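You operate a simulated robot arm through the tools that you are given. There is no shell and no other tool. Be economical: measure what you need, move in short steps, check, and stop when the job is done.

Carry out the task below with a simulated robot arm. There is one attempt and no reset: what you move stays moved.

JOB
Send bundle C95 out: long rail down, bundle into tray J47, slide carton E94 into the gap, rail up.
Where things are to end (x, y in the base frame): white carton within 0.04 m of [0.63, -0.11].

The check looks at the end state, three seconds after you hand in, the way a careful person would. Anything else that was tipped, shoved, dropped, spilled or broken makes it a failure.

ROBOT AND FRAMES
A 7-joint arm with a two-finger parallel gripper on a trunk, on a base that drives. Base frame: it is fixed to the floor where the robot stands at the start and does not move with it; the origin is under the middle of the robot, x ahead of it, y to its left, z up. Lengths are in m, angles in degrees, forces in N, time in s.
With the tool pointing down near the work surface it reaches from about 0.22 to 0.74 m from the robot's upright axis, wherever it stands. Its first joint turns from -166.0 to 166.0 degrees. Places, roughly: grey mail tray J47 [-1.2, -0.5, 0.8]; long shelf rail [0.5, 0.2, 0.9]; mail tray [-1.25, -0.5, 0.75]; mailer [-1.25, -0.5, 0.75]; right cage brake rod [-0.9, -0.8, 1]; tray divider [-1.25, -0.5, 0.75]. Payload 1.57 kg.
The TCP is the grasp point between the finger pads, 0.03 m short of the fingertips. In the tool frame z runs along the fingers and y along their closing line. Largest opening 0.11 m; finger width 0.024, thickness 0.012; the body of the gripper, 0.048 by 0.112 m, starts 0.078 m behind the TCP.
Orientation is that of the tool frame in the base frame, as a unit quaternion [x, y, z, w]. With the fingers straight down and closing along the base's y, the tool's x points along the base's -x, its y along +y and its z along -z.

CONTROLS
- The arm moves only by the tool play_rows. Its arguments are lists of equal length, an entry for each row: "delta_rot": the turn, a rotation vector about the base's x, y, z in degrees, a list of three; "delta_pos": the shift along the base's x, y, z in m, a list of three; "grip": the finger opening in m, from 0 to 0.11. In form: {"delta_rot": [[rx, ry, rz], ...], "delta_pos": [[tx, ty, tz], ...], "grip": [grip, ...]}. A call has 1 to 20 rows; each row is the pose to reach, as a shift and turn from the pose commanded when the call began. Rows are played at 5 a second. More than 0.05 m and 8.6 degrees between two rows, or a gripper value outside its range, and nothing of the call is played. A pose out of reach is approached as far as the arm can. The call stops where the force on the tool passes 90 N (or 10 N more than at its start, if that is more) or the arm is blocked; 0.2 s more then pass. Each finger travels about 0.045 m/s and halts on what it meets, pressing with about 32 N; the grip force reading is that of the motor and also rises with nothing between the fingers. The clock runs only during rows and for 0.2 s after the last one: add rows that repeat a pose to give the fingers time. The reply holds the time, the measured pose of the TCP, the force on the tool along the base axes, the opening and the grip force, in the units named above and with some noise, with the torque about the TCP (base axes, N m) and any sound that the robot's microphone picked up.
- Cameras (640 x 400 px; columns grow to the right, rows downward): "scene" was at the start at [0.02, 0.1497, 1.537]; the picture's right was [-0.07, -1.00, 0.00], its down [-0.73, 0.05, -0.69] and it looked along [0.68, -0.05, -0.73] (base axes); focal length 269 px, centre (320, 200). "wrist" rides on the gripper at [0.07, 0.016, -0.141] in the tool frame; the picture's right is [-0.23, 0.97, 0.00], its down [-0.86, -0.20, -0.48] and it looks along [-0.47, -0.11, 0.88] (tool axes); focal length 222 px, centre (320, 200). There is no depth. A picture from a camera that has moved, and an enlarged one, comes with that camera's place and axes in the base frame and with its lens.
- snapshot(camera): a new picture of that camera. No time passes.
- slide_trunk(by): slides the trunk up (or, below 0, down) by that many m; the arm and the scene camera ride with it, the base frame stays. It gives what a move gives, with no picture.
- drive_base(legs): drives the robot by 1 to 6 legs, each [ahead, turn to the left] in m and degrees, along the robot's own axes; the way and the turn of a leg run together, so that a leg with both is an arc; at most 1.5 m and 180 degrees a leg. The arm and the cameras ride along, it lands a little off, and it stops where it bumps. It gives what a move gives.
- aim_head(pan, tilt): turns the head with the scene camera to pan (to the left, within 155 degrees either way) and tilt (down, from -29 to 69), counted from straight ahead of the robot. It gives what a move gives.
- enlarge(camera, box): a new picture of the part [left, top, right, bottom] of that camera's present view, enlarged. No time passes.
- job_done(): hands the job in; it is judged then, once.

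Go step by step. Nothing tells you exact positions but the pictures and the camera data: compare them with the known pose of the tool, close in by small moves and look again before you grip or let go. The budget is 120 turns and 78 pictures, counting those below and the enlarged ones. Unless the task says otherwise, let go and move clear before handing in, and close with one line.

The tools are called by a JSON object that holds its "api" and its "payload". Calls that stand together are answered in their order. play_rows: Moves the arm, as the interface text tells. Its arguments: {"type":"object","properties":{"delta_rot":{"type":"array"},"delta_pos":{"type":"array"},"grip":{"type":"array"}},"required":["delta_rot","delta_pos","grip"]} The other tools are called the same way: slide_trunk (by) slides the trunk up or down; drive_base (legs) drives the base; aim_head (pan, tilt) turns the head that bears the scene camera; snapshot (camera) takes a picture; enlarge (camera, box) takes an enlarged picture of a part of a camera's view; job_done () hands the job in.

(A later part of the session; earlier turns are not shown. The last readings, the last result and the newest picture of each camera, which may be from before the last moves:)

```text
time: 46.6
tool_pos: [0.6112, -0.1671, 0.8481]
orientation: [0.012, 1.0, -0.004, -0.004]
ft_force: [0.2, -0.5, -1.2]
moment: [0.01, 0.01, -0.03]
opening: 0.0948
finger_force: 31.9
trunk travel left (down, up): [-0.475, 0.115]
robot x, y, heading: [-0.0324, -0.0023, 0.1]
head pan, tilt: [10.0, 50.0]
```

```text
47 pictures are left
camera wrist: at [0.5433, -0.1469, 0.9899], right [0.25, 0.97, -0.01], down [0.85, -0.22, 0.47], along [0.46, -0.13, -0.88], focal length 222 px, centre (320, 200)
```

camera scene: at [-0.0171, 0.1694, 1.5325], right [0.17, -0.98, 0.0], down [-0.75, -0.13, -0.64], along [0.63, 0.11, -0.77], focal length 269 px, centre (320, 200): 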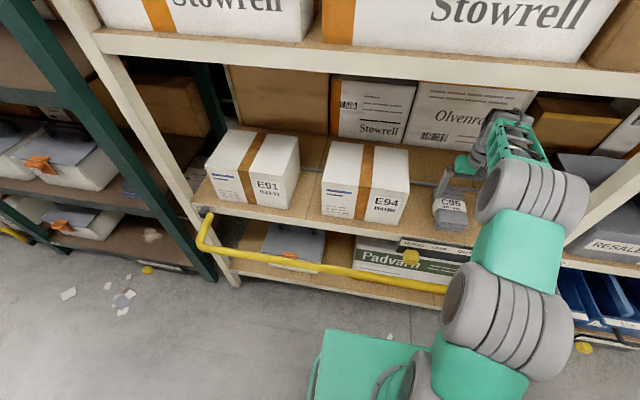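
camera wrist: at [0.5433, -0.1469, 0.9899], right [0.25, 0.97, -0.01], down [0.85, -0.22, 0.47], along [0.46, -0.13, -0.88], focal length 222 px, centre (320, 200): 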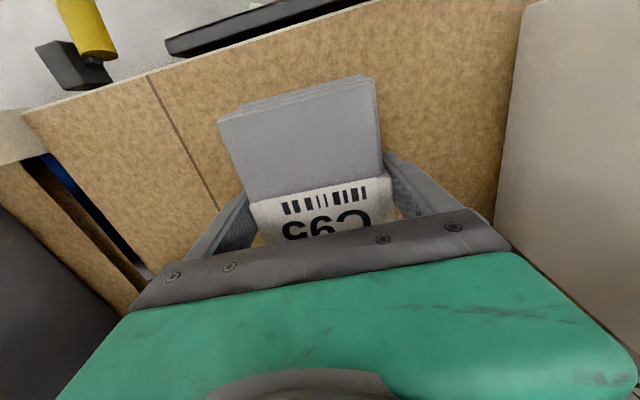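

The bundle is lifted (weight about 1.3 N). I'll raise it, draw it out in front of the shelf and look around for a driving path to the tray cage.

{"api": "play_rows", "payload": {"delta_rot": [[0, 0, 0], [0, 0, 0], [0, 0, 0], [0, 0, 0], [0, 0, 0], [0, 0, 0], [0, 0, 0], [0, 0, 0], [0, 0, 0], [0, 0, 0], [0, 0, 0], [0, 0, 0], [0, 0, 0]], "delta_pos": [[0, 0, 0.02], [0, 0, 0.04], [0, 0, 0.06], [-0.025, 0, 0.07], [-0.05, 0, 0.08], [-0.08, 0, 0.08], [-0.11, 0, 0.08], [-0.14, 0.02, 0.08], [-0.17, 0.04, 0.09], [-0.2, 0.06, 0.11], [-0.22, 0.08, 0.13], [-0.24, 0.1, 0.15], [-0.26, 0.12, 0.17]], "grip": [0.0, 0.0, 0.0, 0.0, 0.0, 0.0, 0.0, 0.0, 0.0, 0.0, 0.0, 0.0, 0.0]}}

{"api": "aim_head", "payload": {"pan": -110, "tilt": 40}}

{"api": "snapshot", "payload": {"camera": "scene"}}

{"api": "snapshot", "payload": {"camera": "wrist"}}

```text
time: 49.4
tool_pos: [0.3502, -0.0463, 1.0178]
orientation: [0.013, 1.0, -0.006, -0.002]
ft_force: [-0.4, -0.3, -1.7]
moment: [0.0, 0.06, 0.0]
opening: 0.0947
finger_force: 32.1
trunk travel left (down, up): [-0.475, 0.115]
robot x, y, heading: [-0.029, 0.0006, 0.3]
head pan, tilt: [10.0, 50.0]
```

```text
time: 51.4
tool_pos: [0.3505, -0.0466, 1.0183]
orientation: [0.013, 1.0, -0.005, -0.003]
ft_force: [-0.4, -0.2, -0.6]
moment: [0.01, -0.01, 0.0]
opening: 0.0945
finger_force: 32.1
trunk travel left (down, up): [-0.475, 0.115]
robot x, y, heading: [-0.0339, -0.0024, -0.2]
head pan, tilt: [-110.0, 40.0]
```

```text
46 pictures are left
camera scene: at [-0.1223, 0.0763, 1.5466], right [-0.94, 0.34, 0.0], down [0.22, 0.6, -0.77], along [-0.26, -0.72, -0.64], focal length 269 px, centre (320, 200)
```

scene: 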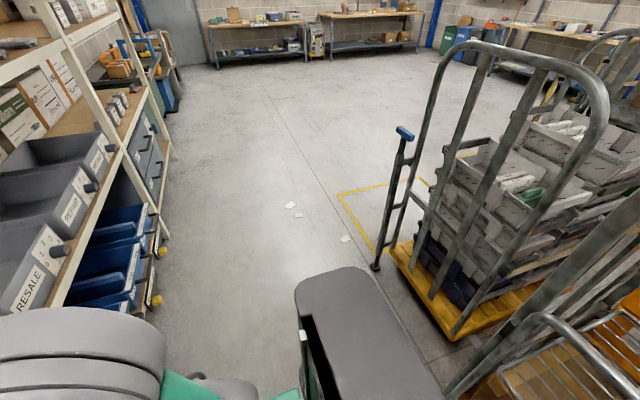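

```text
45 pictures are left
camera wrist: at [0.2834, -0.027, 1.1601], right [0.25, 0.97, -0.01], down [0.85, -0.22, 0.48], along [0.46, -0.13, -0.88], focal length 222 px, centre (320, 200)
```

wrist: 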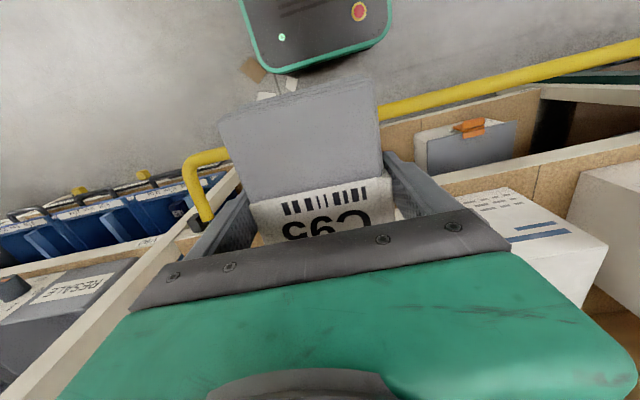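

The floor on the right is free and the cage's −y side looks open, with a brake rod at its corner near (−0.86, −0.84). I'll back off, turn right, drive down to y ≈ −1.2, turn right again, and check.

{"api": "drive_base", "payload": {"legs": [[-0.1, 0], [0, -90], [1.2, 0], [0, -90]]}}

{"api": "aim_head", "payload": {"pan": -40, "tilt": 40}}

{"api": "snapshot", "payload": {"camera": "scene"}}

```text
time: 65.8
tool_pos: [-0.5171, -1.1498, 1.0175]
orientation: [1.0, -0.007, 0.003, -0.005]
ft_force: [-0.1, -0.4, -1.1]
moment: [-0.03, -0.05, 0.0]
opening: 0.0946
finger_force: 32.1
trunk travel left (down, up): [-0.475, 0.115]
robot x, y, heading: [-0.1343, -1.1939, -179.3]
head pan, tilt: [-110.0, 40.0]
```

```text
time: 67.2
tool_pos: [-0.517, -1.15, 1.0176]
orientation: [1.0, -0.008, 0.002, -0.006]
ft_force: [0.0, -0.1, -1.5]
moment: [0.0, -0.06, -0.05]
opening: 0.0945
finger_force: 31.7
trunk travel left (down, up): [-0.475, 0.115]
robot x, y, heading: [-0.1298, -1.1927, -179.5]
head pan, tilt: [-40.0, 40.0]
```

```text
44 pictures are left
camera scene: at [-0.1358, -1.2932, 1.5466], right [0.64, 0.77, 0.0], down [0.5, -0.41, -0.77], along [-0.59, 0.49, -0.64], focal length 269 px, centre (320, 200)
```

scene: 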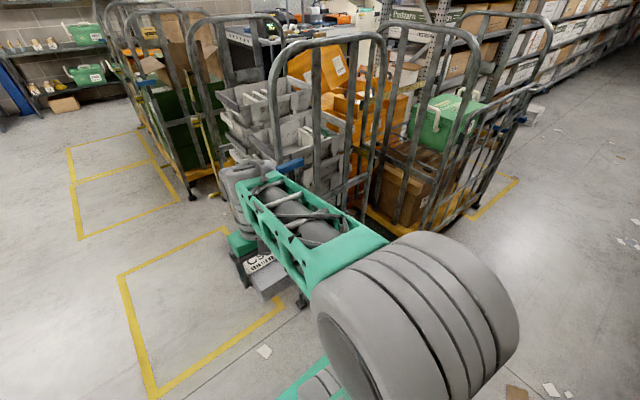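

The cage's near side is open with the tray stack inside; the brake rod's blue handle is at (−0.87, −0.83). I'll angle slightly away from the rod, drive past it, and turn to face the tray.

{"api": "drive_base", "payload": {"legs": [[0, 8], [1.15, 0], [0, -98]]}}

{"api": "aim_head", "payload": {"pan": 0, "tilt": 45}}

{"api": "snapshot", "payload": {"camera": "scene"}}

{"api": "snapshot", "payload": {"camera": "wrist"}}

```text
time: 77.8
tool_pos: [-1.2388, -0.983, 1.0173]
orientation: [0.707, -0.707, 0.006, -0.002]
ft_force: [0.1, 0.3, -1.0]
moment: [-0.01, -0.01, 0.03]
opening: 0.0946
finger_force: 32.8
trunk travel left (down, up): [-0.475, 0.115]
robot x, y, heading: [-1.2767, -1.3643, 91.8]
head pan, tilt: [-40.0, 40.0]
```

```text
time: 78.9
tool_pos: [-1.2387, -0.9816, 1.018]
orientation: [0.707, -0.707, 0.005, -0.002]
ft_force: [-0.3, 0.6, -1.0]
moment: [0.01, 0.01, -0.02]
opening: 0.0946
finger_force: 32.0
trunk travel left (down, up): [-0.475, 0.115]
robot x, y, heading: [-1.272, -1.3666, 91.3]
head pan, tilt: [0.0, 45.0]
```

```text
43 pictures are left
camera scene: at [-1.4317, -1.3495, 1.5394], right [1.0, 0.03, 0.0], down [0.02, -0.71, -0.71], along [-0.02, 0.71, -0.71], focal length 269 px, centre (320, 200)
```

scene: 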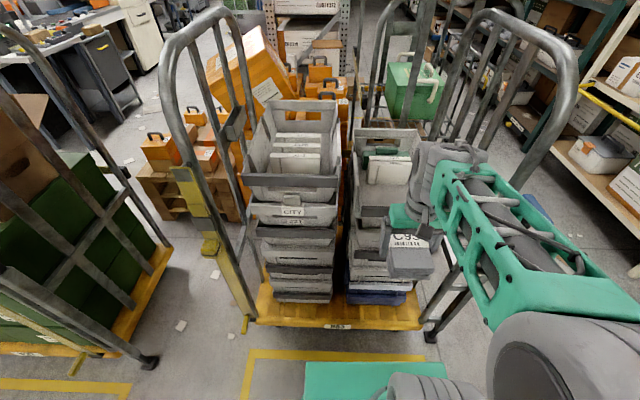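

```text
42 pictures are left
camera wrist: at [-1.2561, -1.0504, 1.1602], right [-0.97, 0.23, -0.01], down [0.19, 0.86, 0.48], along [0.12, 0.46, -0.88], focal length 222 px, centre (320, 200)
```

wrist: 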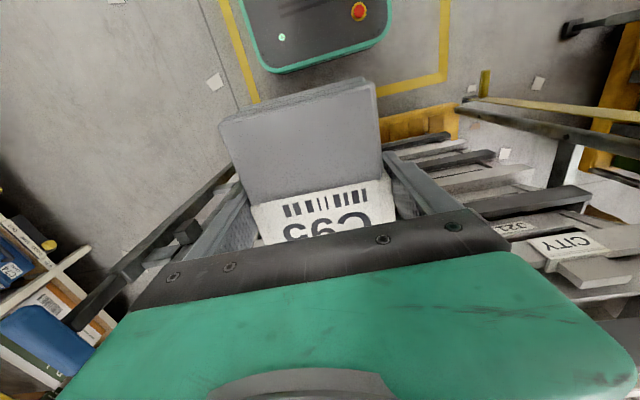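

Two tray stacks are in the open cage: the left one labelled CITY, the right one nearer x −1.2. I'll enlarge to identify J47.

{"api": "enlarge", "payload": {"camera": "scene", "box": [230, 90, 440, 221]}}

{"api": "enlarge", "payload": {"camera": "scene", "box": [240, 190, 440, 340]}}

```text
3.05 times, centred on (335, 156) of scene
camera zoom: at [-1.4317, -1.3495, 1.5394], right [1.0, 0.03, 0.0], down [0.02, -0.71, -0.71], along [-0.02, 0.71, -0.71], focal length 818 px, centre (274, 336)
```

zoom: 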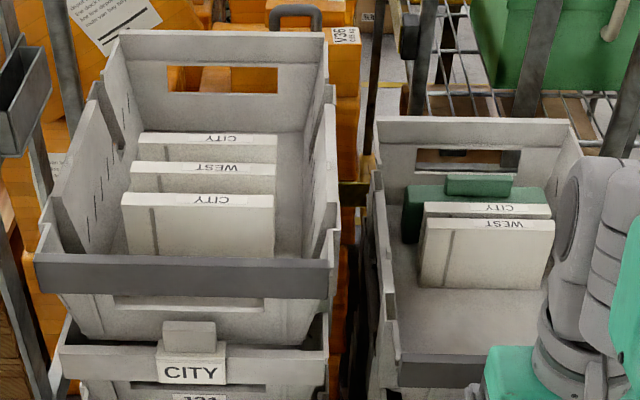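

```text
2.67 times, centred on (340, 265) of scene
camera zoom: at [-1.4317, -1.3495, 1.5394], right [1.0, 0.03, 0.0], down [0.02, -0.71, -0.71], along [-0.02, 0.71, -0.71], focal length 716 px, centre (267, 27)
```

zoom: 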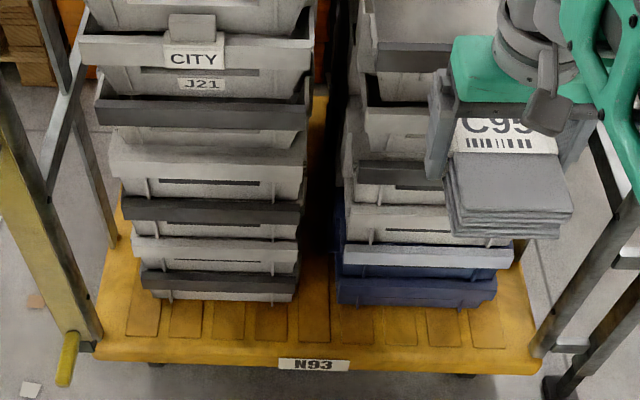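

The left stack is J21; the right stack's label is hidden by the hand. I'll shift the hand a little to the right to read it.

{"api": "play_rows", "payload": {"delta_rot": [[0, 0, 0], [0, 0, 0], [0, 0, 0], [0, 0, 0], [0, 0, 0]], "delta_pos": [[0.03, 0, 0], [0.06, 0, 0], [0.09, 0, 0], [0.12, 0, 0], [0.15, 0, 0]], "grip": [0.0, 0.0, 0.0, 0.0, 0.0]}}

{"api": "enlarge", "payload": {"camera": "scene", "box": [320, 100, 500, 320]}}

```text
time: 80.1
tool_pos: [-1.087, -0.9822, 1.0179]
orientation: [0.708, -0.706, 0.004, -0.002]
ft_force: [-0.7, -0.8, -1.6]
moment: [-0.05, -0.03, -0.02]
opening: 0.0945
finger_force: 32.3
trunk travel left (down, up): [-0.475, 0.115]
robot x, y, heading: [-1.2757, -1.3662, 91.7]
head pan, tilt: [0.0, 45.0]
```

```text
1.82 times, centred on (410, 210) of scene
camera zoom: at [-1.4315, -1.3494, 1.5394], right [1.0, 0.03, 0.0], down [0.02, -0.71, -0.71], along [-0.02, 0.71, -0.71], focal length 488 px, centre (156, 182)
```

zoom: 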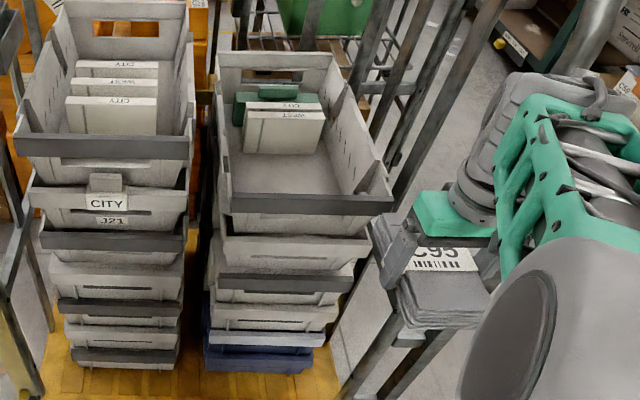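

The right stack's top tray centres near (−1.18, −0.52) with its rim about z 0.93, matching J47's given place; J21 is the left stack. I'll line the hand up at x ≈ −1.18 and drive ahead 0.15 m for a view from above.

{"api": "play_rows", "payload": {"delta_rot": [[0, 0, 0], [0, 0, 0], [0, 0, -1.5], [0, 0, -1.5]], "delta_pos": [[-0.025, 0, 0.02], [-0.05, 0, 0.04], [-0.075, 0, 0.06], [-0.095, 0, 0.08]], "grip": [0.0, 0.0, 0.0, 0.0]}}

{"api": "drive_base", "payload": {"legs": [[0.15, 0]]}}

{"api": "snapshot", "payload": {"camera": "wrist"}}

{"api": "snapshot", "payload": {"camera": "scene"}}

```text
time: 81.1
tool_pos: [-1.1842, -0.9821, 1.0987]
orientation: [-0.698, 0.716, -0.006, 0.002]
ft_force: [0.8, -0.3, -1.1]
moment: [-0.03, 0.0, -0.03]
opening: 0.0943
finger_force: 32.2
trunk travel left (down, up): [-0.475, 0.115]
robot x, y, heading: [-1.2747, -1.3682, 91.3]
head pan, tilt: [0.0, 45.0]
```

```text
time: 82.5
tool_pos: [-1.1858, -0.831, 1.0979]
orientation: [-0.698, 0.716, -0.005, 0.001]
ft_force: [0.5, 0.3, -1.2]
moment: [0.02, 0.03, 0.03]
opening: 0.0946
finger_force: 32.1
trunk travel left (down, up): [-0.475, 0.115]
robot x, y, heading: [-1.2786, -1.2182, 91.2]
head pan, tilt: [0.0, 45.0]
```

```text
38 pictures are left
camera wrist: at [-1.2059, -0.8993, 1.2404], right [-0.97, 0.25, -0.01], down [0.22, 0.85, 0.48], along [0.13, 0.46, -0.88], focal length 222 px, centre (320, 200)
```

wrist: 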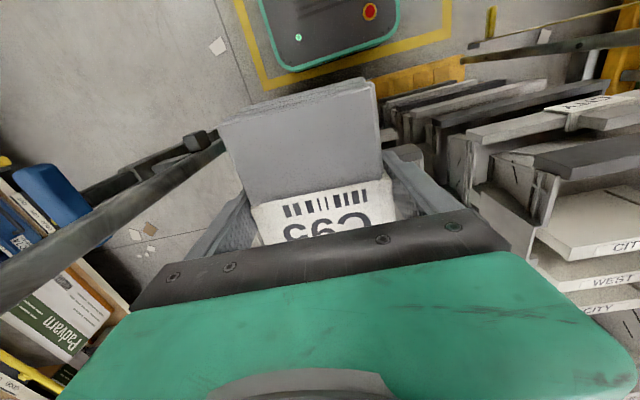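

```text
37 pictures are left
camera scene: at [-1.4357, -1.1986, 1.5394], right [1.0, 0.03, 0.0], down [0.02, -0.71, -0.71], along [-0.02, 0.71, -0.71], focal length 269 px, centre (320, 200)
```

scene: 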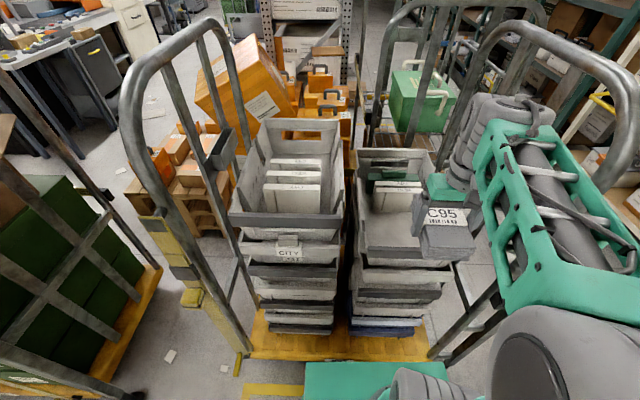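

{"api": "enlarge", "payload": {"camera": "scene", "box": [330, 130, 490, 290]}}

```text
2.50 times, centred on (410, 210) of scene
camera zoom: at [-1.4357, -1.1986, 1.5394], right [1.0, 0.03, 0.0], down [0.02, -0.71, -0.71], along [-0.02, 0.71, -0.71], focal length 671 px, centre (95, 175)
```

zoom: 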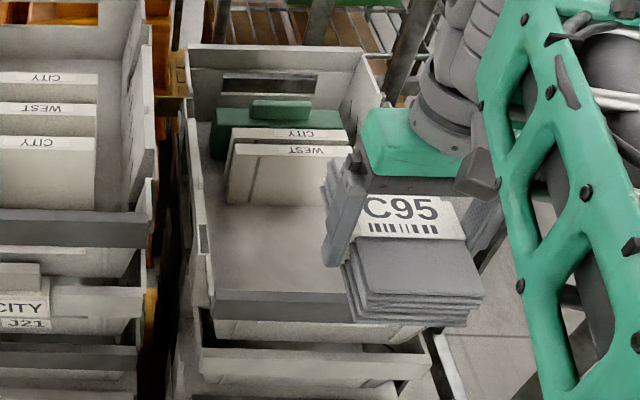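

J47's rim is at about z 0.92 (y from −0.76), its floor about 0.80, and the free floor in front of the mailers spans y −0.72 to −0.53. I'll move over (−1.185, −0.615) above the rim and check.

{"api": "play_rows", "payload": {"delta_rot": [[0, 0, 0], [0, 0, 0], [0, 0, 0], [0, 0, 0], [0, 0, 0], [0, 0, 0]], "delta_pos": [[0, 0.04, 0], [0, 0.08, 0], [0, 0.12, 0], [0, 0.16, -0.02], [0, 0.2, -0.05], [0, 0.215, -0.08]], "grip": [0.0, 0.0, 0.0, 0.0, 0.0, 0.0]}}

{"api": "snapshot", "payload": {"camera": "wrist"}}

{"api": "enlarge", "payload": {"camera": "scene", "box": [320, 100, 500, 280]}}

```text
time: 83.9
tool_pos: [-1.187, -0.616, 1.0163]
orientation: [-0.698, 0.716, -0.006, 0.0]
ft_force: [-0.4, 0.0, -1.4]
moment: [-0.05, 0.01, 0.03]
opening: 0.0944
finger_force: 31.7
trunk travel left (down, up): [-0.475, 0.115]
robot x, y, heading: [-1.2823, -1.2189, 91.4]
head pan, tilt: [0.0, 45.0]
```

```text
35 pictures are left
camera wrist: at [-1.2063, -0.6836, 1.159], right [-0.97, 0.25, -0.01], down [0.22, 0.85, 0.47], along [0.13, 0.46, -0.88], focal length 222 px, centre (320, 200)
```

wrist: 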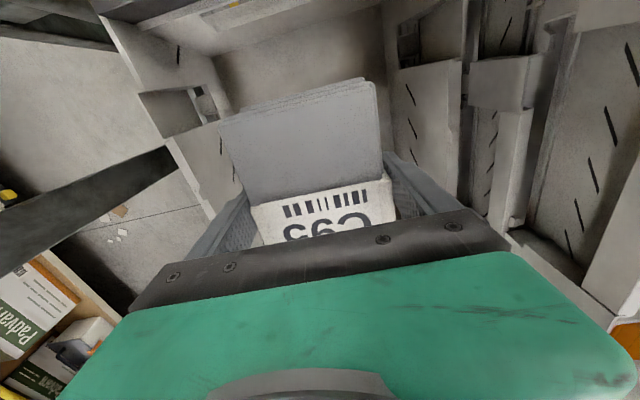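

```text
2.22 times, centred on (410, 190) of scene
camera zoom: at [-1.4356, -1.1985, 1.5394], right [1.0, 0.03, 0.0], down [0.02, -0.71, -0.71], along [-0.02, 0.71, -0.71], focal length 597 px, centre (120, 222)
```

zoom: 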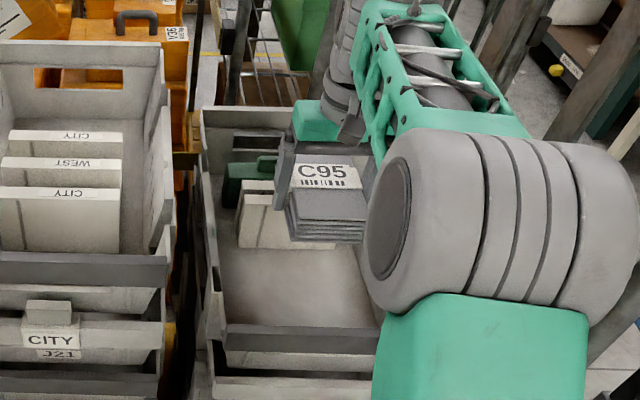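

The bundle is centred over the free front floor of J47. I'll lower it, slowing near the expected floor.

{"api": "play_rows", "payload": {"delta_rot": [[0, 0, 0], [0, 0, 0], [0, 0, 0], [0, 0, 0], [0, 0, 0]], "delta_pos": [[0, 0, -0.03], [0, 0, -0.06], [0, 0, -0.09], [0, 0, -0.12], [0, 0, -0.145]], "grip": [0.0, 0.0, 0.0, 0.0, 0.0]}}

{"api": "enlarge", "payload": {"camera": "scene", "box": [320, 100, 500, 280]}}

{"api": "snapshot", "payload": {"camera": "wrist"}}

```text
time: 85.1
tool_pos: [-1.1871, -0.6176, 0.872]
orientation: [-0.698, 0.717, -0.005, 0.001]
ft_force: [1.1, 0.1, -1.1]
moment: [0.02, 0.01, 0.03]
opening: 0.0945
finger_force: 32.1
trunk travel left (down, up): [-0.475, 0.115]
robot x, y, heading: [-1.282, -1.2163, 91.5]
head pan, tilt: [0.0, 45.0]
```

```text
2.22 times, centred on (410, 190) of scene
camera zoom: at [-1.4357, -1.1992, 1.5392], right [1.0, 0.03, 0.0], down [0.02, -0.71, -0.71], along [-0.02, 0.71, -0.71], focal length 597 px, centre (120, 222)
```

zoom: 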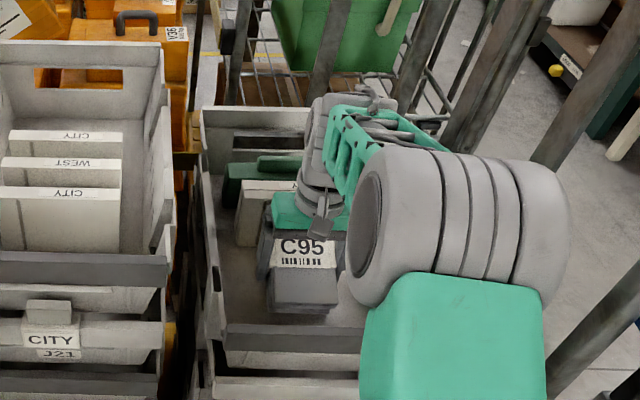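

```text
32 pictures are left
camera wrist: at [-1.2057, -0.6852, 1.0145], right [-0.97, 0.25, -0.01], down [0.22, 0.85, 0.47], along [0.13, 0.46, -0.88], focal length 222 px, centre (320, 200)
```

wrist: 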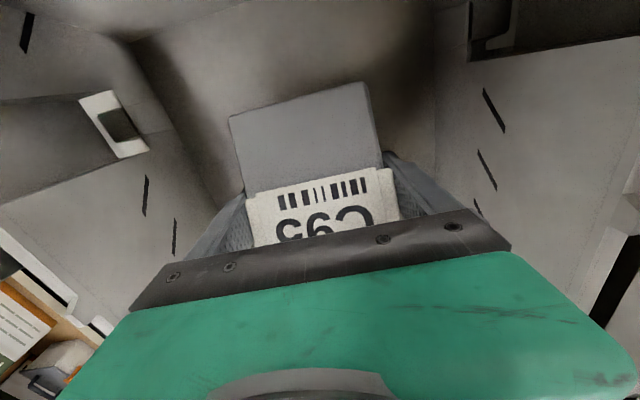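

The bundle is inside the tray and looks close to the floor. Lowering in small steps to feel contact.

{"api": "play_rows", "payload": {"delta_rot": [[0, 0, 0], [0, 0, 0], [0, 0, 0], [0, 0, 0], [0, 0, 0]], "delta_pos": [[0, 0, -0.004], [0, 0, -0.008], [0, 0, -0.012], [0, 0, -0.016], [0, 0, -0.02]], "grip": [0.0, 0.0, 0.0, 0.0, 0.0]}}

{"api": "snapshot", "payload": {"camera": "wrist"}}

```text
time: 86.3
tool_pos: [-1.1855, -0.6144, 0.8555]
orientation: [-0.697, 0.717, -0.003, 0.004]
ft_force: [1.4, 5.1, 18.1]
moment: [-0.8, 0.86, -0.17]
opening: 0.0946
finger_force: 32.2
trunk travel left (down, up): [-0.475, 0.115]
robot x, y, heading: [-1.2797, -1.2156, 91.5]
head pan, tilt: [0.0, 45.0]
```

```text
31 pictures are left
camera wrist: at [-1.2052, -0.6839, 0.9979], right [-0.97, 0.25, -0.01], down [0.22, 0.85, 0.48], along [0.13, 0.46, -0.88], focal length 222 px, centre (320, 200)
```

wrist: 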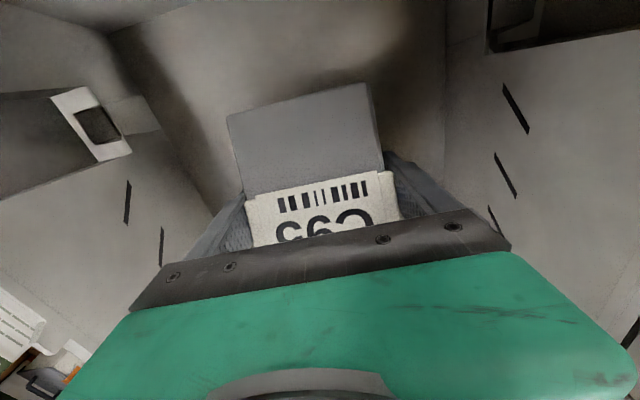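

It is resting on the tray floor (18 N upward). I'll ease up a couple of millimetres, open, and lift straight out.

{"api": "play_rows", "payload": {"delta_rot": [[0, 0, 0], [0, 0, 0], [0, 0, 0], [0, 0, 0], [0, 0, 0]], "delta_pos": [[0, 0, 0.003], [0, 0, 0.003], [0, 0, 0.003], [0, 0, 0.003], [0, 0, 0.003]], "grip": [0.09, 0.1, 0.105, 0.11, 0.11]}}

{"api": "play_rows", "payload": {"delta_rot": [[0, 0, 0], [0, 0, 0], [0, 0, 0], [0, 0, 0], [0, 0, 0], [0, 0, 0], [0, 0, 0]], "delta_pos": [[0, 0, 0.02], [0, 0, 0.05], [0, 0, 0.09], [0, 0, 0.13], [0, 0, 0.17], [0, 0, 0.2], [0, -0.03, 0.22]], "grip": [0.11, 0.11, 0.11, 0.11, 0.11, 0.11, 0.11]}}

{"api": "snapshot", "payload": {"camera": "wrist"}}

```text
time: 87.5
tool_pos: [-1.1872, -0.6161, 0.8563]
orientation: [-0.698, 0.716, -0.005, 0.001]
ft_force: [-0.5, 0.6, 0.6]
moment: [0.01, 0.0, -0.01]
opening: 0.1099
finger_force: 0.1
trunk travel left (down, up): [-0.475, 0.115]
robot x, y, heading: [-1.2816, -1.2133, 91.3]
head pan, tilt: [0.0, 45.0]
```

```text
time: 89.1
tool_pos: [-1.1869, -0.6458, 1.0762]
orientation: [-0.698, 0.716, -0.006, 0.0]
ft_force: [-0.3, -0.3, -0.5]
moment: [-0.01, 0.02, -0.03]
opening: 0.1098
finger_force: 0.1
trunk travel left (down, up): [-0.475, 0.115]
robot x, y, heading: [-1.2819, -1.2208, 91.6]
head pan, tilt: [0.0, 45.0]
```

```text
30 pictures are left
camera wrist: at [-1.2059, -0.7143, 1.2189], right [-0.97, 0.25, -0.01], down [0.22, 0.85, 0.47], along [0.13, 0.46, -0.88], focal length 222 px, centre (320, 200)
```

wrist: 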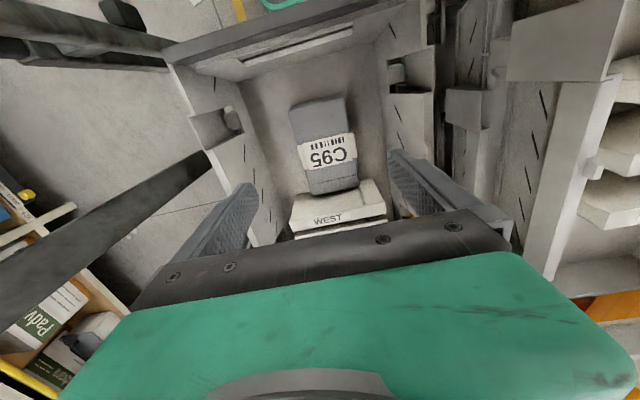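

C95 lies flat in J47 and the mailers are undisturbed. I'll retract the arm, back out and drive back to the shelf along the same clear floor.

{"api": "play_rows", "payload": {"delta_rot": [[0, 0, 0], [0, 0, 0], [0, 0, 0], [0, 0, 0], [0, 0, 0]], "delta_pos": [[0, -0.04, 0.0], [0, -0.08, 0.0], [0, -0.12, 0.0], [-0.02, -0.16, 0.0], [-0.03, -0.2, 0.0]], "grip": [0.08, 0.06, 0.04, 0.02, 0.02]}}

{"api": "drive_base", "payload": {"legs": [[-0.15, 0], [0, -83], [1.15, 0], [0, 82], [1.2, 0], [0, -90]]}}

{"api": "aim_head", "payload": {"pan": 0, "tilt": 45}}

{"api": "snapshot", "payload": {"camera": "scene"}}

```text
time: 90.3
tool_pos: [-1.2172, -0.8466, 1.0782]
orientation: [-0.698, 0.716, -0.005, 0.001]
ft_force: [0.3, 0.5, 0.0]
moment: [0.02, -0.04, -0.01]
opening: 0.0202
finger_force: 0.1
trunk travel left (down, up): [-0.475, 0.115]
robot x, y, heading: [-1.2838, -1.2168, 91.5]
head pan, tilt: [0.0, 45.0]
```

```text
time: 113.8
tool_pos: [0.2117, -0.0456, 1.0762]
orientation: [0.016, 1.0, -0.004, -0.003]
ft_force: [0.1, 0.3, 0.4]
moment: [-0.03, -0.01, 0.0]
opening: 0.0199
finger_force: 0.0
trunk travel left (down, up): [-0.475, 0.115]
robot x, y, heading: [-0.1564, 0.0192, 1.3]
head pan, tilt: [0.0, 45.0]
```

```text
time: 114.4
tool_pos: [0.2119, -0.0471, 1.0753]
orientation: [0.016, 1.0, -0.005, -0.003]
ft_force: [-0.9, -0.1, 0.4]
moment: [0.03, 0.01, 0.01]
opening: 0.0199
finger_force: 0.1
trunk travel left (down, up): [-0.475, 0.115]
robot x, y, heading: [-0.1586, 0.0181, 1.3]
head pan, tilt: [0.0, 45.0]
```

```text
29 pictures are left
camera scene: at [-0.1387, 0.1746, 1.5394], right [0.02, -1.0, 0.0], down [-0.71, -0.01, -0.71], along [0.71, 0.01, -0.71], focal length 269 px, centre (320, 200)
```

scene: 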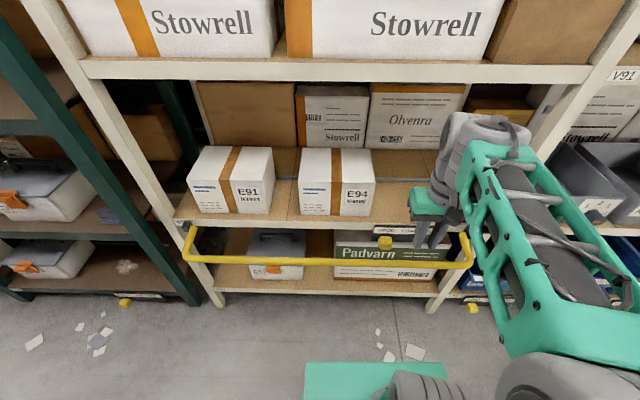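

I'm back at the shelf, rail still down. I'll measure E94 against the shelf surface (z 0.782).

{"api": "enlarge", "payload": {"camera": "scene", "box": [270, 120, 470, 245]}}

```text
3.20 times, centred on (370, 182) of scene
camera zoom: at [-0.1387, 0.1746, 1.5394], right [0.02, -1.0, 0.0], down [-0.71, -0.01, -0.71], along [0.71, 0.01, -0.71], focal length 859 px, centre (160, 256)
```

zoom: 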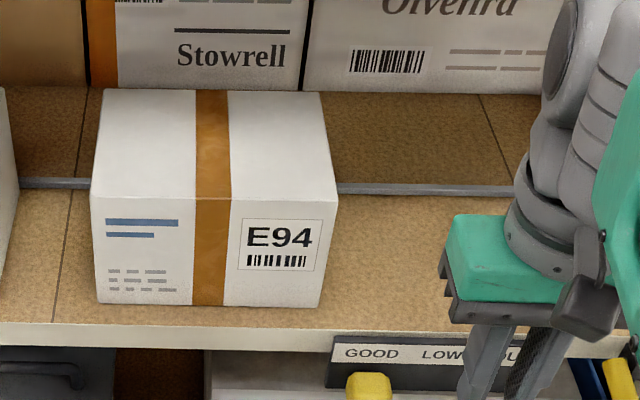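

E94 spans x 0.537–0.73, y −0.003–0.257, top z 0.951: centre (0.633, 0.127). It needs a straight 0.237 m slide to −y, so I'll push its left side with open fingers (spread along x) from the gap to E91. First I turn the tool and drive in.

{"api": "play_rows", "payload": {"delta_rot": [[0, 0, -8], [0, 0, -16], [0, 0, -24], [0, 0, -32], [0, 0, -40], [0, 0, -48], [0, 0, -56], [0, 0, -64], [0, 0, -72], [0, 0, -80], [0, 0, -88]], "delta_pos": [[0, 0.03, 0], [0, 0.06, 0], [0, 0.09, 0], [0, 0.12, 0], [0, 0.15, 0], [0, 0.18, 0], [0, 0.21, 0], [0, 0.24, 0], [0, 0.27, 0], [0, 0.3, 0], [0, 0.335, 0]], "grip": [0.03, 0.04, 0.05, 0.06, 0.08, 0.08, 0.08, 0.08, 0.08, 0.08, 0.08]}}

{"api": "drive_base", "payload": {"legs": [[0.14, -1.3]]}}

{"api": "snapshot", "payload": {"camera": "wrist"}}

```text
time: 116.8
tool_pos: [0.2124, 0.289, 1.0777]
orientation: [0.706, 0.708, -0.001, -0.004]
ft_force: [-0.2, -0.1, -0.4]
moment: [-0.01, 0.02, -0.01]
opening: 0.08
finger_force: 0.1
trunk travel left (down, up): [-0.475, 0.115]
robot x, y, heading: [-0.1582, 0.0201, 1.0]
head pan, tilt: [0.0, 45.0]
```

```text
time: 118.2
tool_pos: [0.3593, 0.2799, 1.0771]
orientation: [0.714, 0.7, -0.002, -0.007]
ft_force: [0.3, -1.3, 0.1]
moment: [0.0, 0.0, 0.0]
opening: 0.0799
finger_force: 0.0
trunk travel left (down, up): [-0.475, 0.115]
robot x, y, heading: [-0.0186, 0.0172, -0.3]
head pan, tilt: [0.0, 45.0]
```

```text
27 pictures are left
camera wrist: at [0.3792, 0.3499, 1.2196], right [0.97, -0.25, -0.01], down [-0.21, -0.85, 0.48], along [-0.13, -0.46, -0.88], focal length 222 px, centre (320, 200)
```

wrist: 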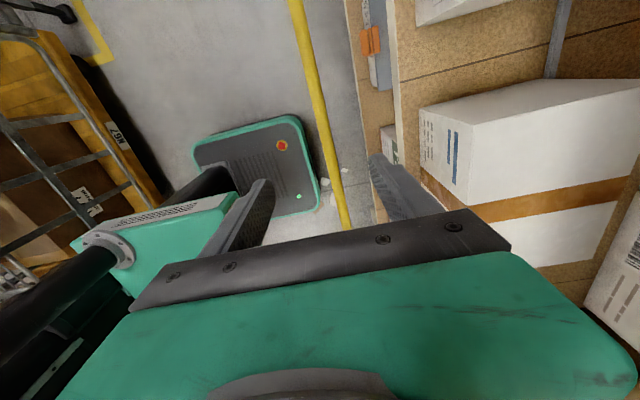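

{"api": "enlarge", "payload": {"camera": "wrist", "box": [380, 0, 640, 260]}}

```text
1.54 times, centred on (510, 130) of wrist
camera zoom: at [0.3792, 0.3499, 1.2196], right [0.97, -0.25, -0.01], down [-0.21, -0.85, 0.48], along [-0.13, -0.46, -0.88], focal length 342 px, centre (28, 308)
```

zoom: 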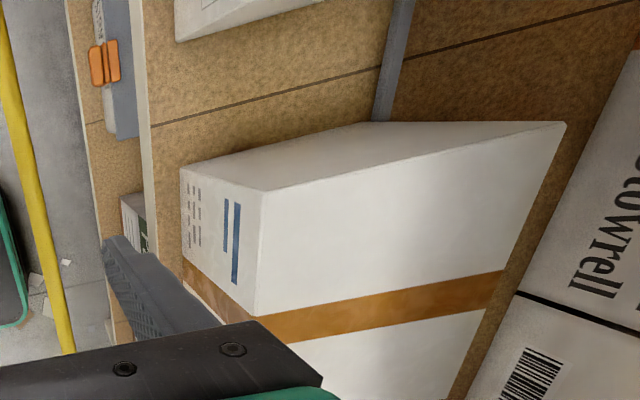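

The measurements match the wrist view to a few pixels, and the gap to E91 runs from y 0.257 to about 0.37. I'll go down in front of the shelf, enter the gap at y 0.305, and look.

{"api": "play_rows", "payload": {"delta_rot": [[0, 0, 1.2], [0, 0, 1.2], [0, 0, 1.2], [0, 0, 1.2], [0, 0, 1.2], [0, 0, 1.2], [0, 0, 1.2], [0, 0, 1.2], [0, 0, 1.2], [0, 0, 1.2], [0, 0, 1.2]], "delta_pos": [[0, 0.01, -0.04], [0, 0.025, -0.08], [0, 0.025, -0.12], [0, 0.025, -0.16], [0.04, 0.025, -0.177], [0.08, 0.025, -0.177], [0.12, 0.025, -0.177], [0.16, 0.025, -0.177], [0.2, 0.025, -0.177], [0.24, 0.025, -0.177], [0.274, 0.025, -0.177]], "grip": [0.08, 0.08, 0.08, 0.08, 0.08, 0.08, 0.08, 0.08, 0.08, 0.08, 0.08]}}

{"api": "snapshot", "payload": {"camera": "wrist"}}

{"api": "snapshot", "payload": {"camera": "scene"}}

```text
time: 120.5
tool_pos: [0.6334, 0.3062, 0.9005]
orientation: [0.706, 0.708, -0.001, -0.005]
ft_force: [-0.1, 0.4, 0.2]
moment: [0.01, 0.01, -0.03]
opening: 0.08
finger_force: 0.0
trunk travel left (down, up): [-0.475, 0.115]
robot x, y, heading: [-0.0134, 0.0136, 0.0]
head pan, tilt: [0.0, 45.0]
```

```text
25 pictures are left
camera wrist: at [0.6518, 0.3764, 1.0435], right [0.97, -0.23, -0.01], down [-0.19, -0.86, 0.48], along [-0.12, -0.46, -0.88], focal length 222 px, centre (320, 200)
```

wrist: 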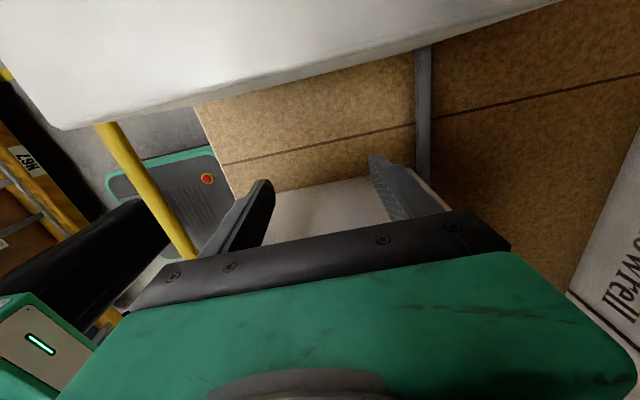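

```text
24 pictures are left
camera scene: at [0.0061, 0.1758, 1.5394], right [0.0, -1.0, 0.0], down [-0.71, 0.0, -0.71], along [0.71, 0.0, -0.71], focal length 269 px, centre (320, 200)
```

scene: 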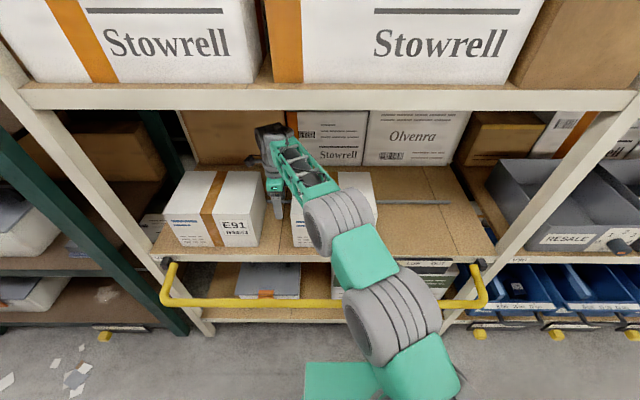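

Fingers are in the gap with clearance on both sides. I'll lower slightly and push E94 toward −y, slowly, checking partway.

{"api": "play_rows", "payload": {"delta_rot": [[0, 0, 0], [0, 0, 0], [0, 0, 0], [0, 0, 0], [0, 0, 0], [0, 0, 0], [0, 0, 0], [0, 0, 0], [0, 0, 0], [0, 0, 0], [0, 0, 0], [0, 0, 0], [0, 0, 0], [0, 0, 0], [0, 0, 0]], "delta_pos": [[0, 0, -0.015], [0, -0.015, -0.015], [0, -0.025, -0.015], [0, -0.032, -0.015], [0, -0.039, -0.015], [0, -0.046, -0.015], [0, -0.054, -0.015], [0, -0.062, -0.015], [0, -0.071, -0.015], [0, -0.08, -0.015], [0, -0.09, -0.015], [0, -0.1, -0.015], [0, -0.11, -0.015], [0, -0.12, -0.015], [0, -0.13, -0.015]], "grip": [0.08, 0.08, 0.08, 0.08, 0.08, 0.08, 0.08, 0.08, 0.08, 0.08, 0.08, 0.08, 0.08, 0.08, 0.08]}}

{"api": "snapshot", "payload": {"camera": "scene"}}

```text
time: 123.8
tool_pos: [0.6329, 0.1752, 0.8843]
orientation: [0.707, 0.707, -0.002, -0.007]
ft_force: [0.9, 1.7, 1.4]
moment: [-0.12, -0.01, 0.09]
opening: 0.08
finger_force: 0.5
trunk travel left (down, up): [-0.475, 0.115]
robot x, y, heading: [-0.0194, 0.0187, -0.1]
head pan, tilt: [0.0, 45.0]
```

```text
23 pictures are left
camera scene: at [0.0057, 0.1759, 1.5394], right [0.0, -1.0, 0.0], down [-0.71, 0.0, -0.71], along [0.71, 0.0, -0.71], focal length 269 px, centre (320, 200)
```

scene: 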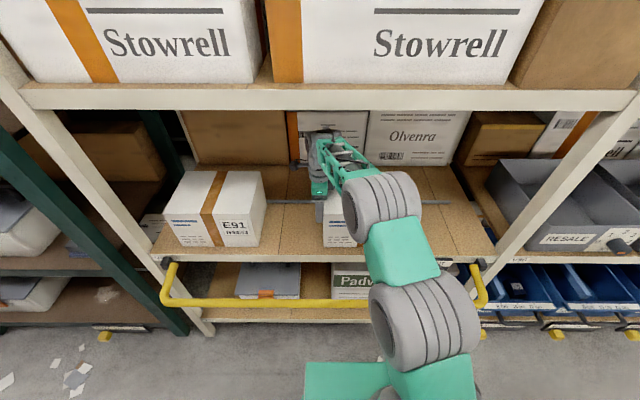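

E94 slides along nicely and straight. Continuing to about y 0.036 at the fingers.

{"api": "play_rows", "payload": {"delta_rot": [[0, 0, 0], [0, 0, 0], [0, 0, 0], [0, 0, 0], [0, 0, 0], [0, 0, 0], [0, 0, 0], [0, 0, 0], [0, 0, 0], [0, 0, 0], [0, 0, 0], [0, 0, 0], [0, 0, 0], [0, 0, 0], [0, 0, 0]], "delta_pos": [[0, -0.008, 0], [0, -0.018, 0], [0, -0.028, 0], [0, -0.038, 0], [0, -0.048, 0], [0, -0.058, 0], [0, -0.068, 0], [0, -0.078, 0], [0, -0.088, 0], [0, -0.098, 0], [0, -0.108, 0], [0, -0.118, 0], [0, -0.127, 0], [0, -0.135, 0], [0, -0.14, 0]], "grip": [0.08, 0.08, 0.08, 0.08, 0.08, 0.08, 0.08, 0.08, 0.08, 0.08, 0.08, 0.08, 0.08, 0.08, 0.08]}}

{"api": "play_rows", "payload": {"delta_rot": [[0, 0, 0], [0, 0, 0], [0, 0, 0], [0, 0, 0], [0, 0, 0], [0, 0, 0], [0, 0, 0], [0, 0, 0], [0, 0, 0]], "delta_pos": [[0, 0.03, 0.0], [0, 0.06, 0.01], [0, 0.06, 0.015], [-0.05, 0.06, 0.015], [-0.1, 0.06, 0.015], [-0.15, 0.08, 0.015], [-0.2, 0.1, 0.02], [-0.25, 0.12, 0.05], [-0.28, 0.14, 0.1]], "grip": [0.08, 0.08, 0.08, 0.08, 0.08, 0.08, 0.08, 0.08, 0.08]}}

{"api": "snapshot", "payload": {"camera": "scene"}}

{"api": "snapshot", "payload": {"camera": "wrist"}}

```text
time: 127.0
tool_pos: [0.6331, 0.0358, 0.8851]
orientation: [0.706, 0.708, 0.0, -0.005]
ft_force: [0.2, 3.4, 0.7]
moment: [-0.2, -0.03, -0.08]
opening: 0.08
finger_force: 0.1
trunk travel left (down, up): [-0.475, 0.115]
robot x, y, heading: [-0.0164, 0.0175, -0.0]
head pan, tilt: [0.0, 45.0]
```

```text
refused: row 6 steps farther than a row can; nothing moved
```

```text
22 pictures are left
camera scene: at [0.0056, 0.1762, 1.5394], right [0.0, -1.0, 0.0], down [-0.71, 0.0, -0.71], along [0.71, 0.0, -0.71], focal length 269 px, centre (320, 200)
```

scene: 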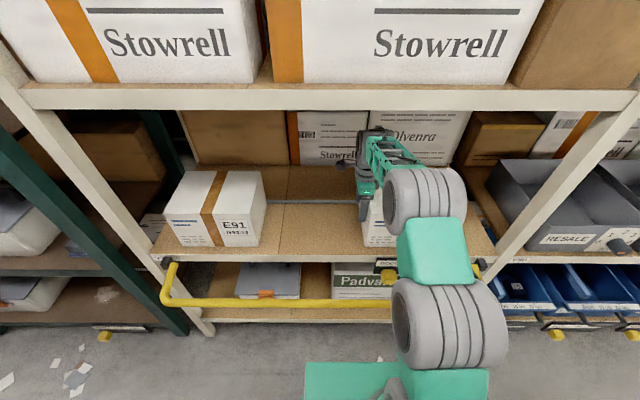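

```text
21 pictures are left
camera wrist: at [0.6512, 0.1057, 1.0282], right [0.97, -0.23, -0.01], down [-0.19, -0.86, 0.48], along [-0.12, -0.46, -0.88], focal length 222 px, centre (320, 200)
```

wrist: 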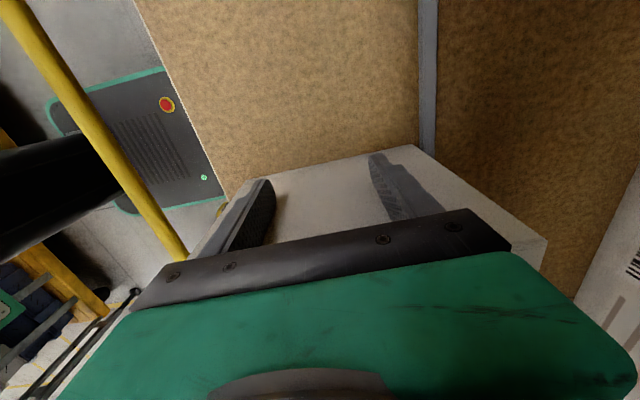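

E94's left face is at y ≈ 0.024, putting its centre near (0.633, −0.106). I'll withdraw the fingers sideways, pull out, and measure.

{"api": "play_rows", "payload": {"delta_rot": [[0, 0, 0], [0, 0, 0], [0, 0, 0], [0, 0, 0], [0, 0, 0], [0, 0, 0], [0, 0, 0], [0, 0, 0], [0, 0, 0], [0, 0, 0]], "delta_pos": [[0, 0.03, 0.0], [0, 0.06, 0.01], [0, 0.09, 0.015], [-0.04, 0.1, 0.015], [-0.08, 0.1, 0.015], [-0.12, 0.11, 0.015], [-0.16, 0.12, 0.015], [-0.2, 0.13, 0.02], [-0.24, 0.14, 0.04], [-0.27, 0.15, 0.07]], "grip": [0.08, 0.08, 0.08, 0.08, 0.08, 0.08, 0.08, 0.08, 0.08, 0.08]}}

{"api": "enlarge", "payload": {"camera": "scene", "box": [140, 90, 500, 320]}}

```text
time: 129.2
tool_pos: [0.3626, 0.1859, 0.9559]
orientation: [0.706, 0.708, -0.001, -0.006]
ft_force: [-0.1, 0.6, -0.4]
moment: [0.01, 0.01, 0.0]
opening: 0.0801
finger_force: 0.1
trunk travel left (down, up): [-0.475, 0.115]
robot x, y, heading: [-0.0164, 0.0205, -0.1]
head pan, tilt: [0.0, 45.0]
```

```text
1.74 times, centred on (320, 205) of scene
camera zoom: at [0.0054, 0.1756, 1.5394], right [0.0, -1.0, 0.0], down [-0.71, 0.0, -0.71], along [0.71, 0.0, -0.71], focal length 467 px, centre (320, 191)
```

zoom: 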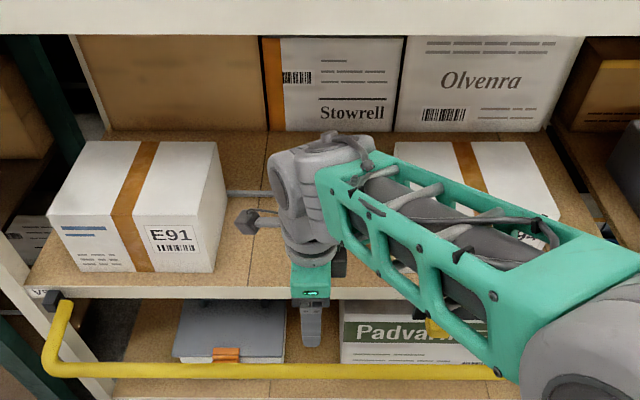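

E94's top spans y −0.241 to 0.023, x to 0.732: centre about (0.63, −0.109), on target. Next I'll back off, lower the trunk, and tilt the tool to raise the rail.

{"api": "drive_base", "payload": {"legs": [[-0.165, 0]]}}

{"api": "slide_trunk", "payload": {"by": -0.2}}

{"api": "play_rows", "payload": {"delta_rot": [[0, 0, 0], [0, -7, 0], [0, -14, 0], [0, -21, 0], [0, -28, 0], [0, -35, 0], [0, -40, 0], [0, -44, 0]], "delta_pos": [[0, 0, 0.03], [0.02, 0, 0.05], [0.04, 0, 0.07], [0.06, -0.01, 0.09], [0.08, -0.02, 0.11], [0.1, -0.02, 0.11], [0.11, -0.02, 0.11], [0.11, -0.02, 0.11]], "grip": [0.085, 0.085, 0.085, 0.085, 0.085, 0.085, 0.085, 0.085]}}

{"api": "snapshot", "payload": {"camera": "wrist"}}

```text
time: 130.6
tool_pos: [0.1979, 0.1866, 0.9566]
orientation: [0.706, 0.708, 0.0, -0.005]
ft_force: [0.0, 0.0, 0.0]
moment: [-0.01, -0.03, 0.01]
opening: 0.0799
finger_force: 0.1
trunk travel left (down, up): [-0.475, 0.115]
robot x, y, heading: [-0.181, 0.0202, 0.0]
head pan, tilt: [0.0, 45.0]
```

```text
time: 132.8
tool_pos: [0.1984, 0.1863, 0.7556]
orientation: [0.706, 0.709, -0.001, -0.005]
ft_force: [0.4, -0.3, -0.2]
moment: [0.0, 0.0, 0.01]
opening: 0.0801
finger_force: 0.1
trunk travel left (down, up): [-0.275, 0.315]
robot x, y, heading: [-0.1806, 0.0252, -0.1]
head pan, tilt: [0.0, 45.0]
```

```text
time: 134.6
tool_pos: [0.3074, 0.1663, 0.8668]
orientation: [0.654, 0.659, 0.264, 0.26]
ft_force: [1.0, 0.0, 0.4]
moment: [-0.01, 0.02, 0.02]
opening: 0.0851
finger_force: 0.0
trunk travel left (down, up): [-0.275, 0.315]
robot x, y, heading: [-0.1817, 0.0194, -0.2]
head pan, tilt: [0.0, 45.0]
```

```text
19 pictures are left
camera wrist: at [0.2221, 0.2361, 0.9809], right [0.71, -0.22, 0.67], down [-0.47, -0.86, 0.21], along [0.53, -0.46, -0.71], focal length 222 px, centre (320, 200)
```

wrist: 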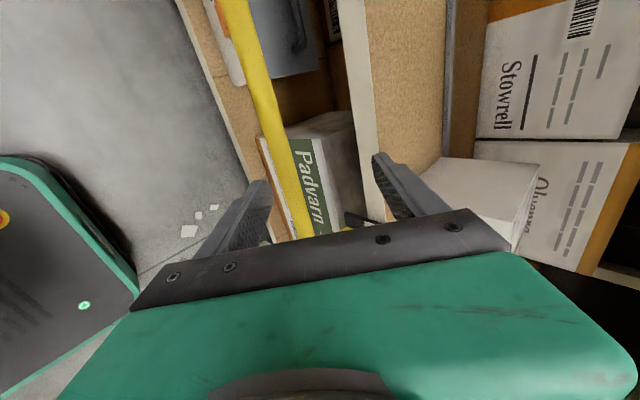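

The rail hangs at about (0.40, 0.69). I'll move to a pre-grasp 0.1 m away along the tool axis and then in.

{"api": "play_rows", "payload": {"delta_rot": [[0, 0, 0], [0, 0, 0], [0, 0, 0], [0, 0, 0], [0, 0, 0], [0, 0, 0]], "delta_pos": [[0.005, 0, -0.035], [0.012, 0, -0.07], [0.022, 0, -0.108], [0.042, 0, -0.128], [0.06, 0, -0.146], [0.08, 0, -0.166]], "grip": [0.085, 0.085, 0.085, 0.085, 0.085, 0.085]}}

{"api": "snapshot", "payload": {"camera": "wrist"}}

```text
time: 136.0
tool_pos: [0.3872, 0.165, 0.7005]
orientation: [0.655, 0.658, 0.263, 0.261]
ft_force: [0.3, -0.9, 0.0]
moment: [0.04, 0.04, 0.04]
opening: 0.0851
finger_force: 0.1
trunk travel left (down, up): [-0.275, 0.315]
robot x, y, heading: [-0.1808, 0.0174, 0.2]
head pan, tilt: [0.0, 45.0]
```

```text
18 pictures are left
camera wrist: at [0.3029, 0.2354, 0.8148], right [0.71, -0.22, 0.67], down [-0.47, -0.86, 0.21], along [0.53, -0.46, -0.71], focal length 222 px, centre (320, 200)
```

wrist: 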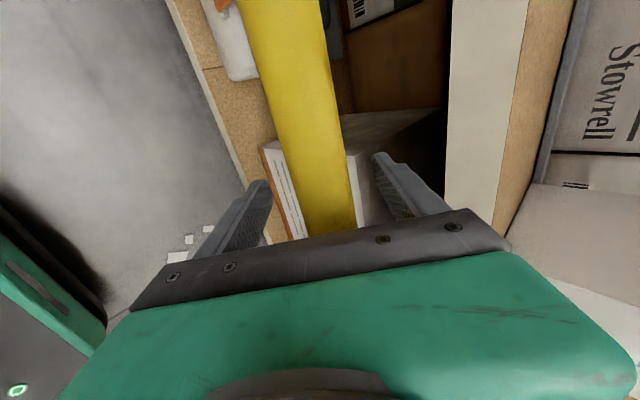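

The bar sits between the fingers at the grasp point. Closing.

{"api": "play_rows", "payload": {"delta_rot": [[0, 0, 0], [0, 0, 0], [0, 0, 0], [0, 0, 0], [0, 0, 0], [0, 0, 0], [0, 0, 0], [0, 0, 0]], "delta_pos": [[0, 0, 0], [0, 0, 0], [0, 0, 0], [0, 0, 0], [0, 0, 0], [0, 0, 0], [0, 0, 0], [0, 0, 0]], "grip": [0.065, 0.05, 0.035, 0.02, 0.01, 0.01, 0.01, 0.01]}}

```text
time: 137.8
tool_pos: [0.3902, 0.1666, 0.7018]
orientation: [0.655, 0.658, 0.264, 0.261]
ft_force: [25.1, -0.2, 16.5]
moment: [0.16, 1.52, -0.08]
opening: 0.0362
finger_force: 15.3
trunk travel left (down, up): [-0.275, 0.315]
robot x, y, heading: [-0.1822, 0.0182, -0.1]
head pan, tilt: [0.0, 45.0]
```

One finger touches first, so the bar is slightly off centre. I'll shift about 6 mm toward it and finish closing.

{"api": "play_rows", "payload": {"delta_rot": [[0, 0, 0], [0, 0, 0], [0, 0, 0], [0, 0, 0]], "delta_pos": [[0.003, 0, 0.003], [0.005, 0, 0.005], [0.005, 0, 0.005], [0.005, 0, 0.005]], "grip": [0.01, 0.01, 0.01, 0.01]}}

```text
time: 138.8
tool_pos: [0.3934, 0.1667, 0.704]
orientation: [0.655, 0.659, 0.263, 0.26]
ft_force: [13.9, -1.2, 13.9]
moment: [0.18, 0.95, -0.16]
opening: 0.0272
finger_force: 9.6
trunk travel left (down, up): [-0.275, 0.315]
robot x, y, heading: [-0.1823, 0.0206, -0.5]
head pan, tilt: [0.0, 45.0]
```

The grip is now on the full bar diameter. I'll swing the rail up along the known arc.

{"api": "play_rows", "payload": {"delta_rot": [[0, 0, 0], [0, 0, 0], [0, 0, 0], [0, 0, 0], [0, 0, 0], [0, 0, 0], [0, 0, 0]], "delta_pos": [[-0.01, 0, 0.009], [-0.021, 0, 0.024], [-0.03, 0, 0.041], [-0.035, 0, 0.06], [-0.037, 0, 0.079], [-0.035, 0, 0.098], [-0.03, 0, 0.117]], "grip": [0.01, 0.01, 0.01, 0.01, 0.01, 0.01, 0.01]}}

```text
time: 140.4
tool_pos: [0.3627, 0.1661, 0.8193]
orientation: [0.655, 0.66, 0.262, 0.259]
ft_force: [11.0, 0.5, -9.0]
moment: [0.44, 0.03, -0.1]
opening: 0.0257
finger_force: 15.8
trunk travel left (down, up): [-0.275, 0.315]
robot x, y, heading: [-0.1842, 0.0202, -0.0]
head pan, tilt: [0.0, 45.0]
```

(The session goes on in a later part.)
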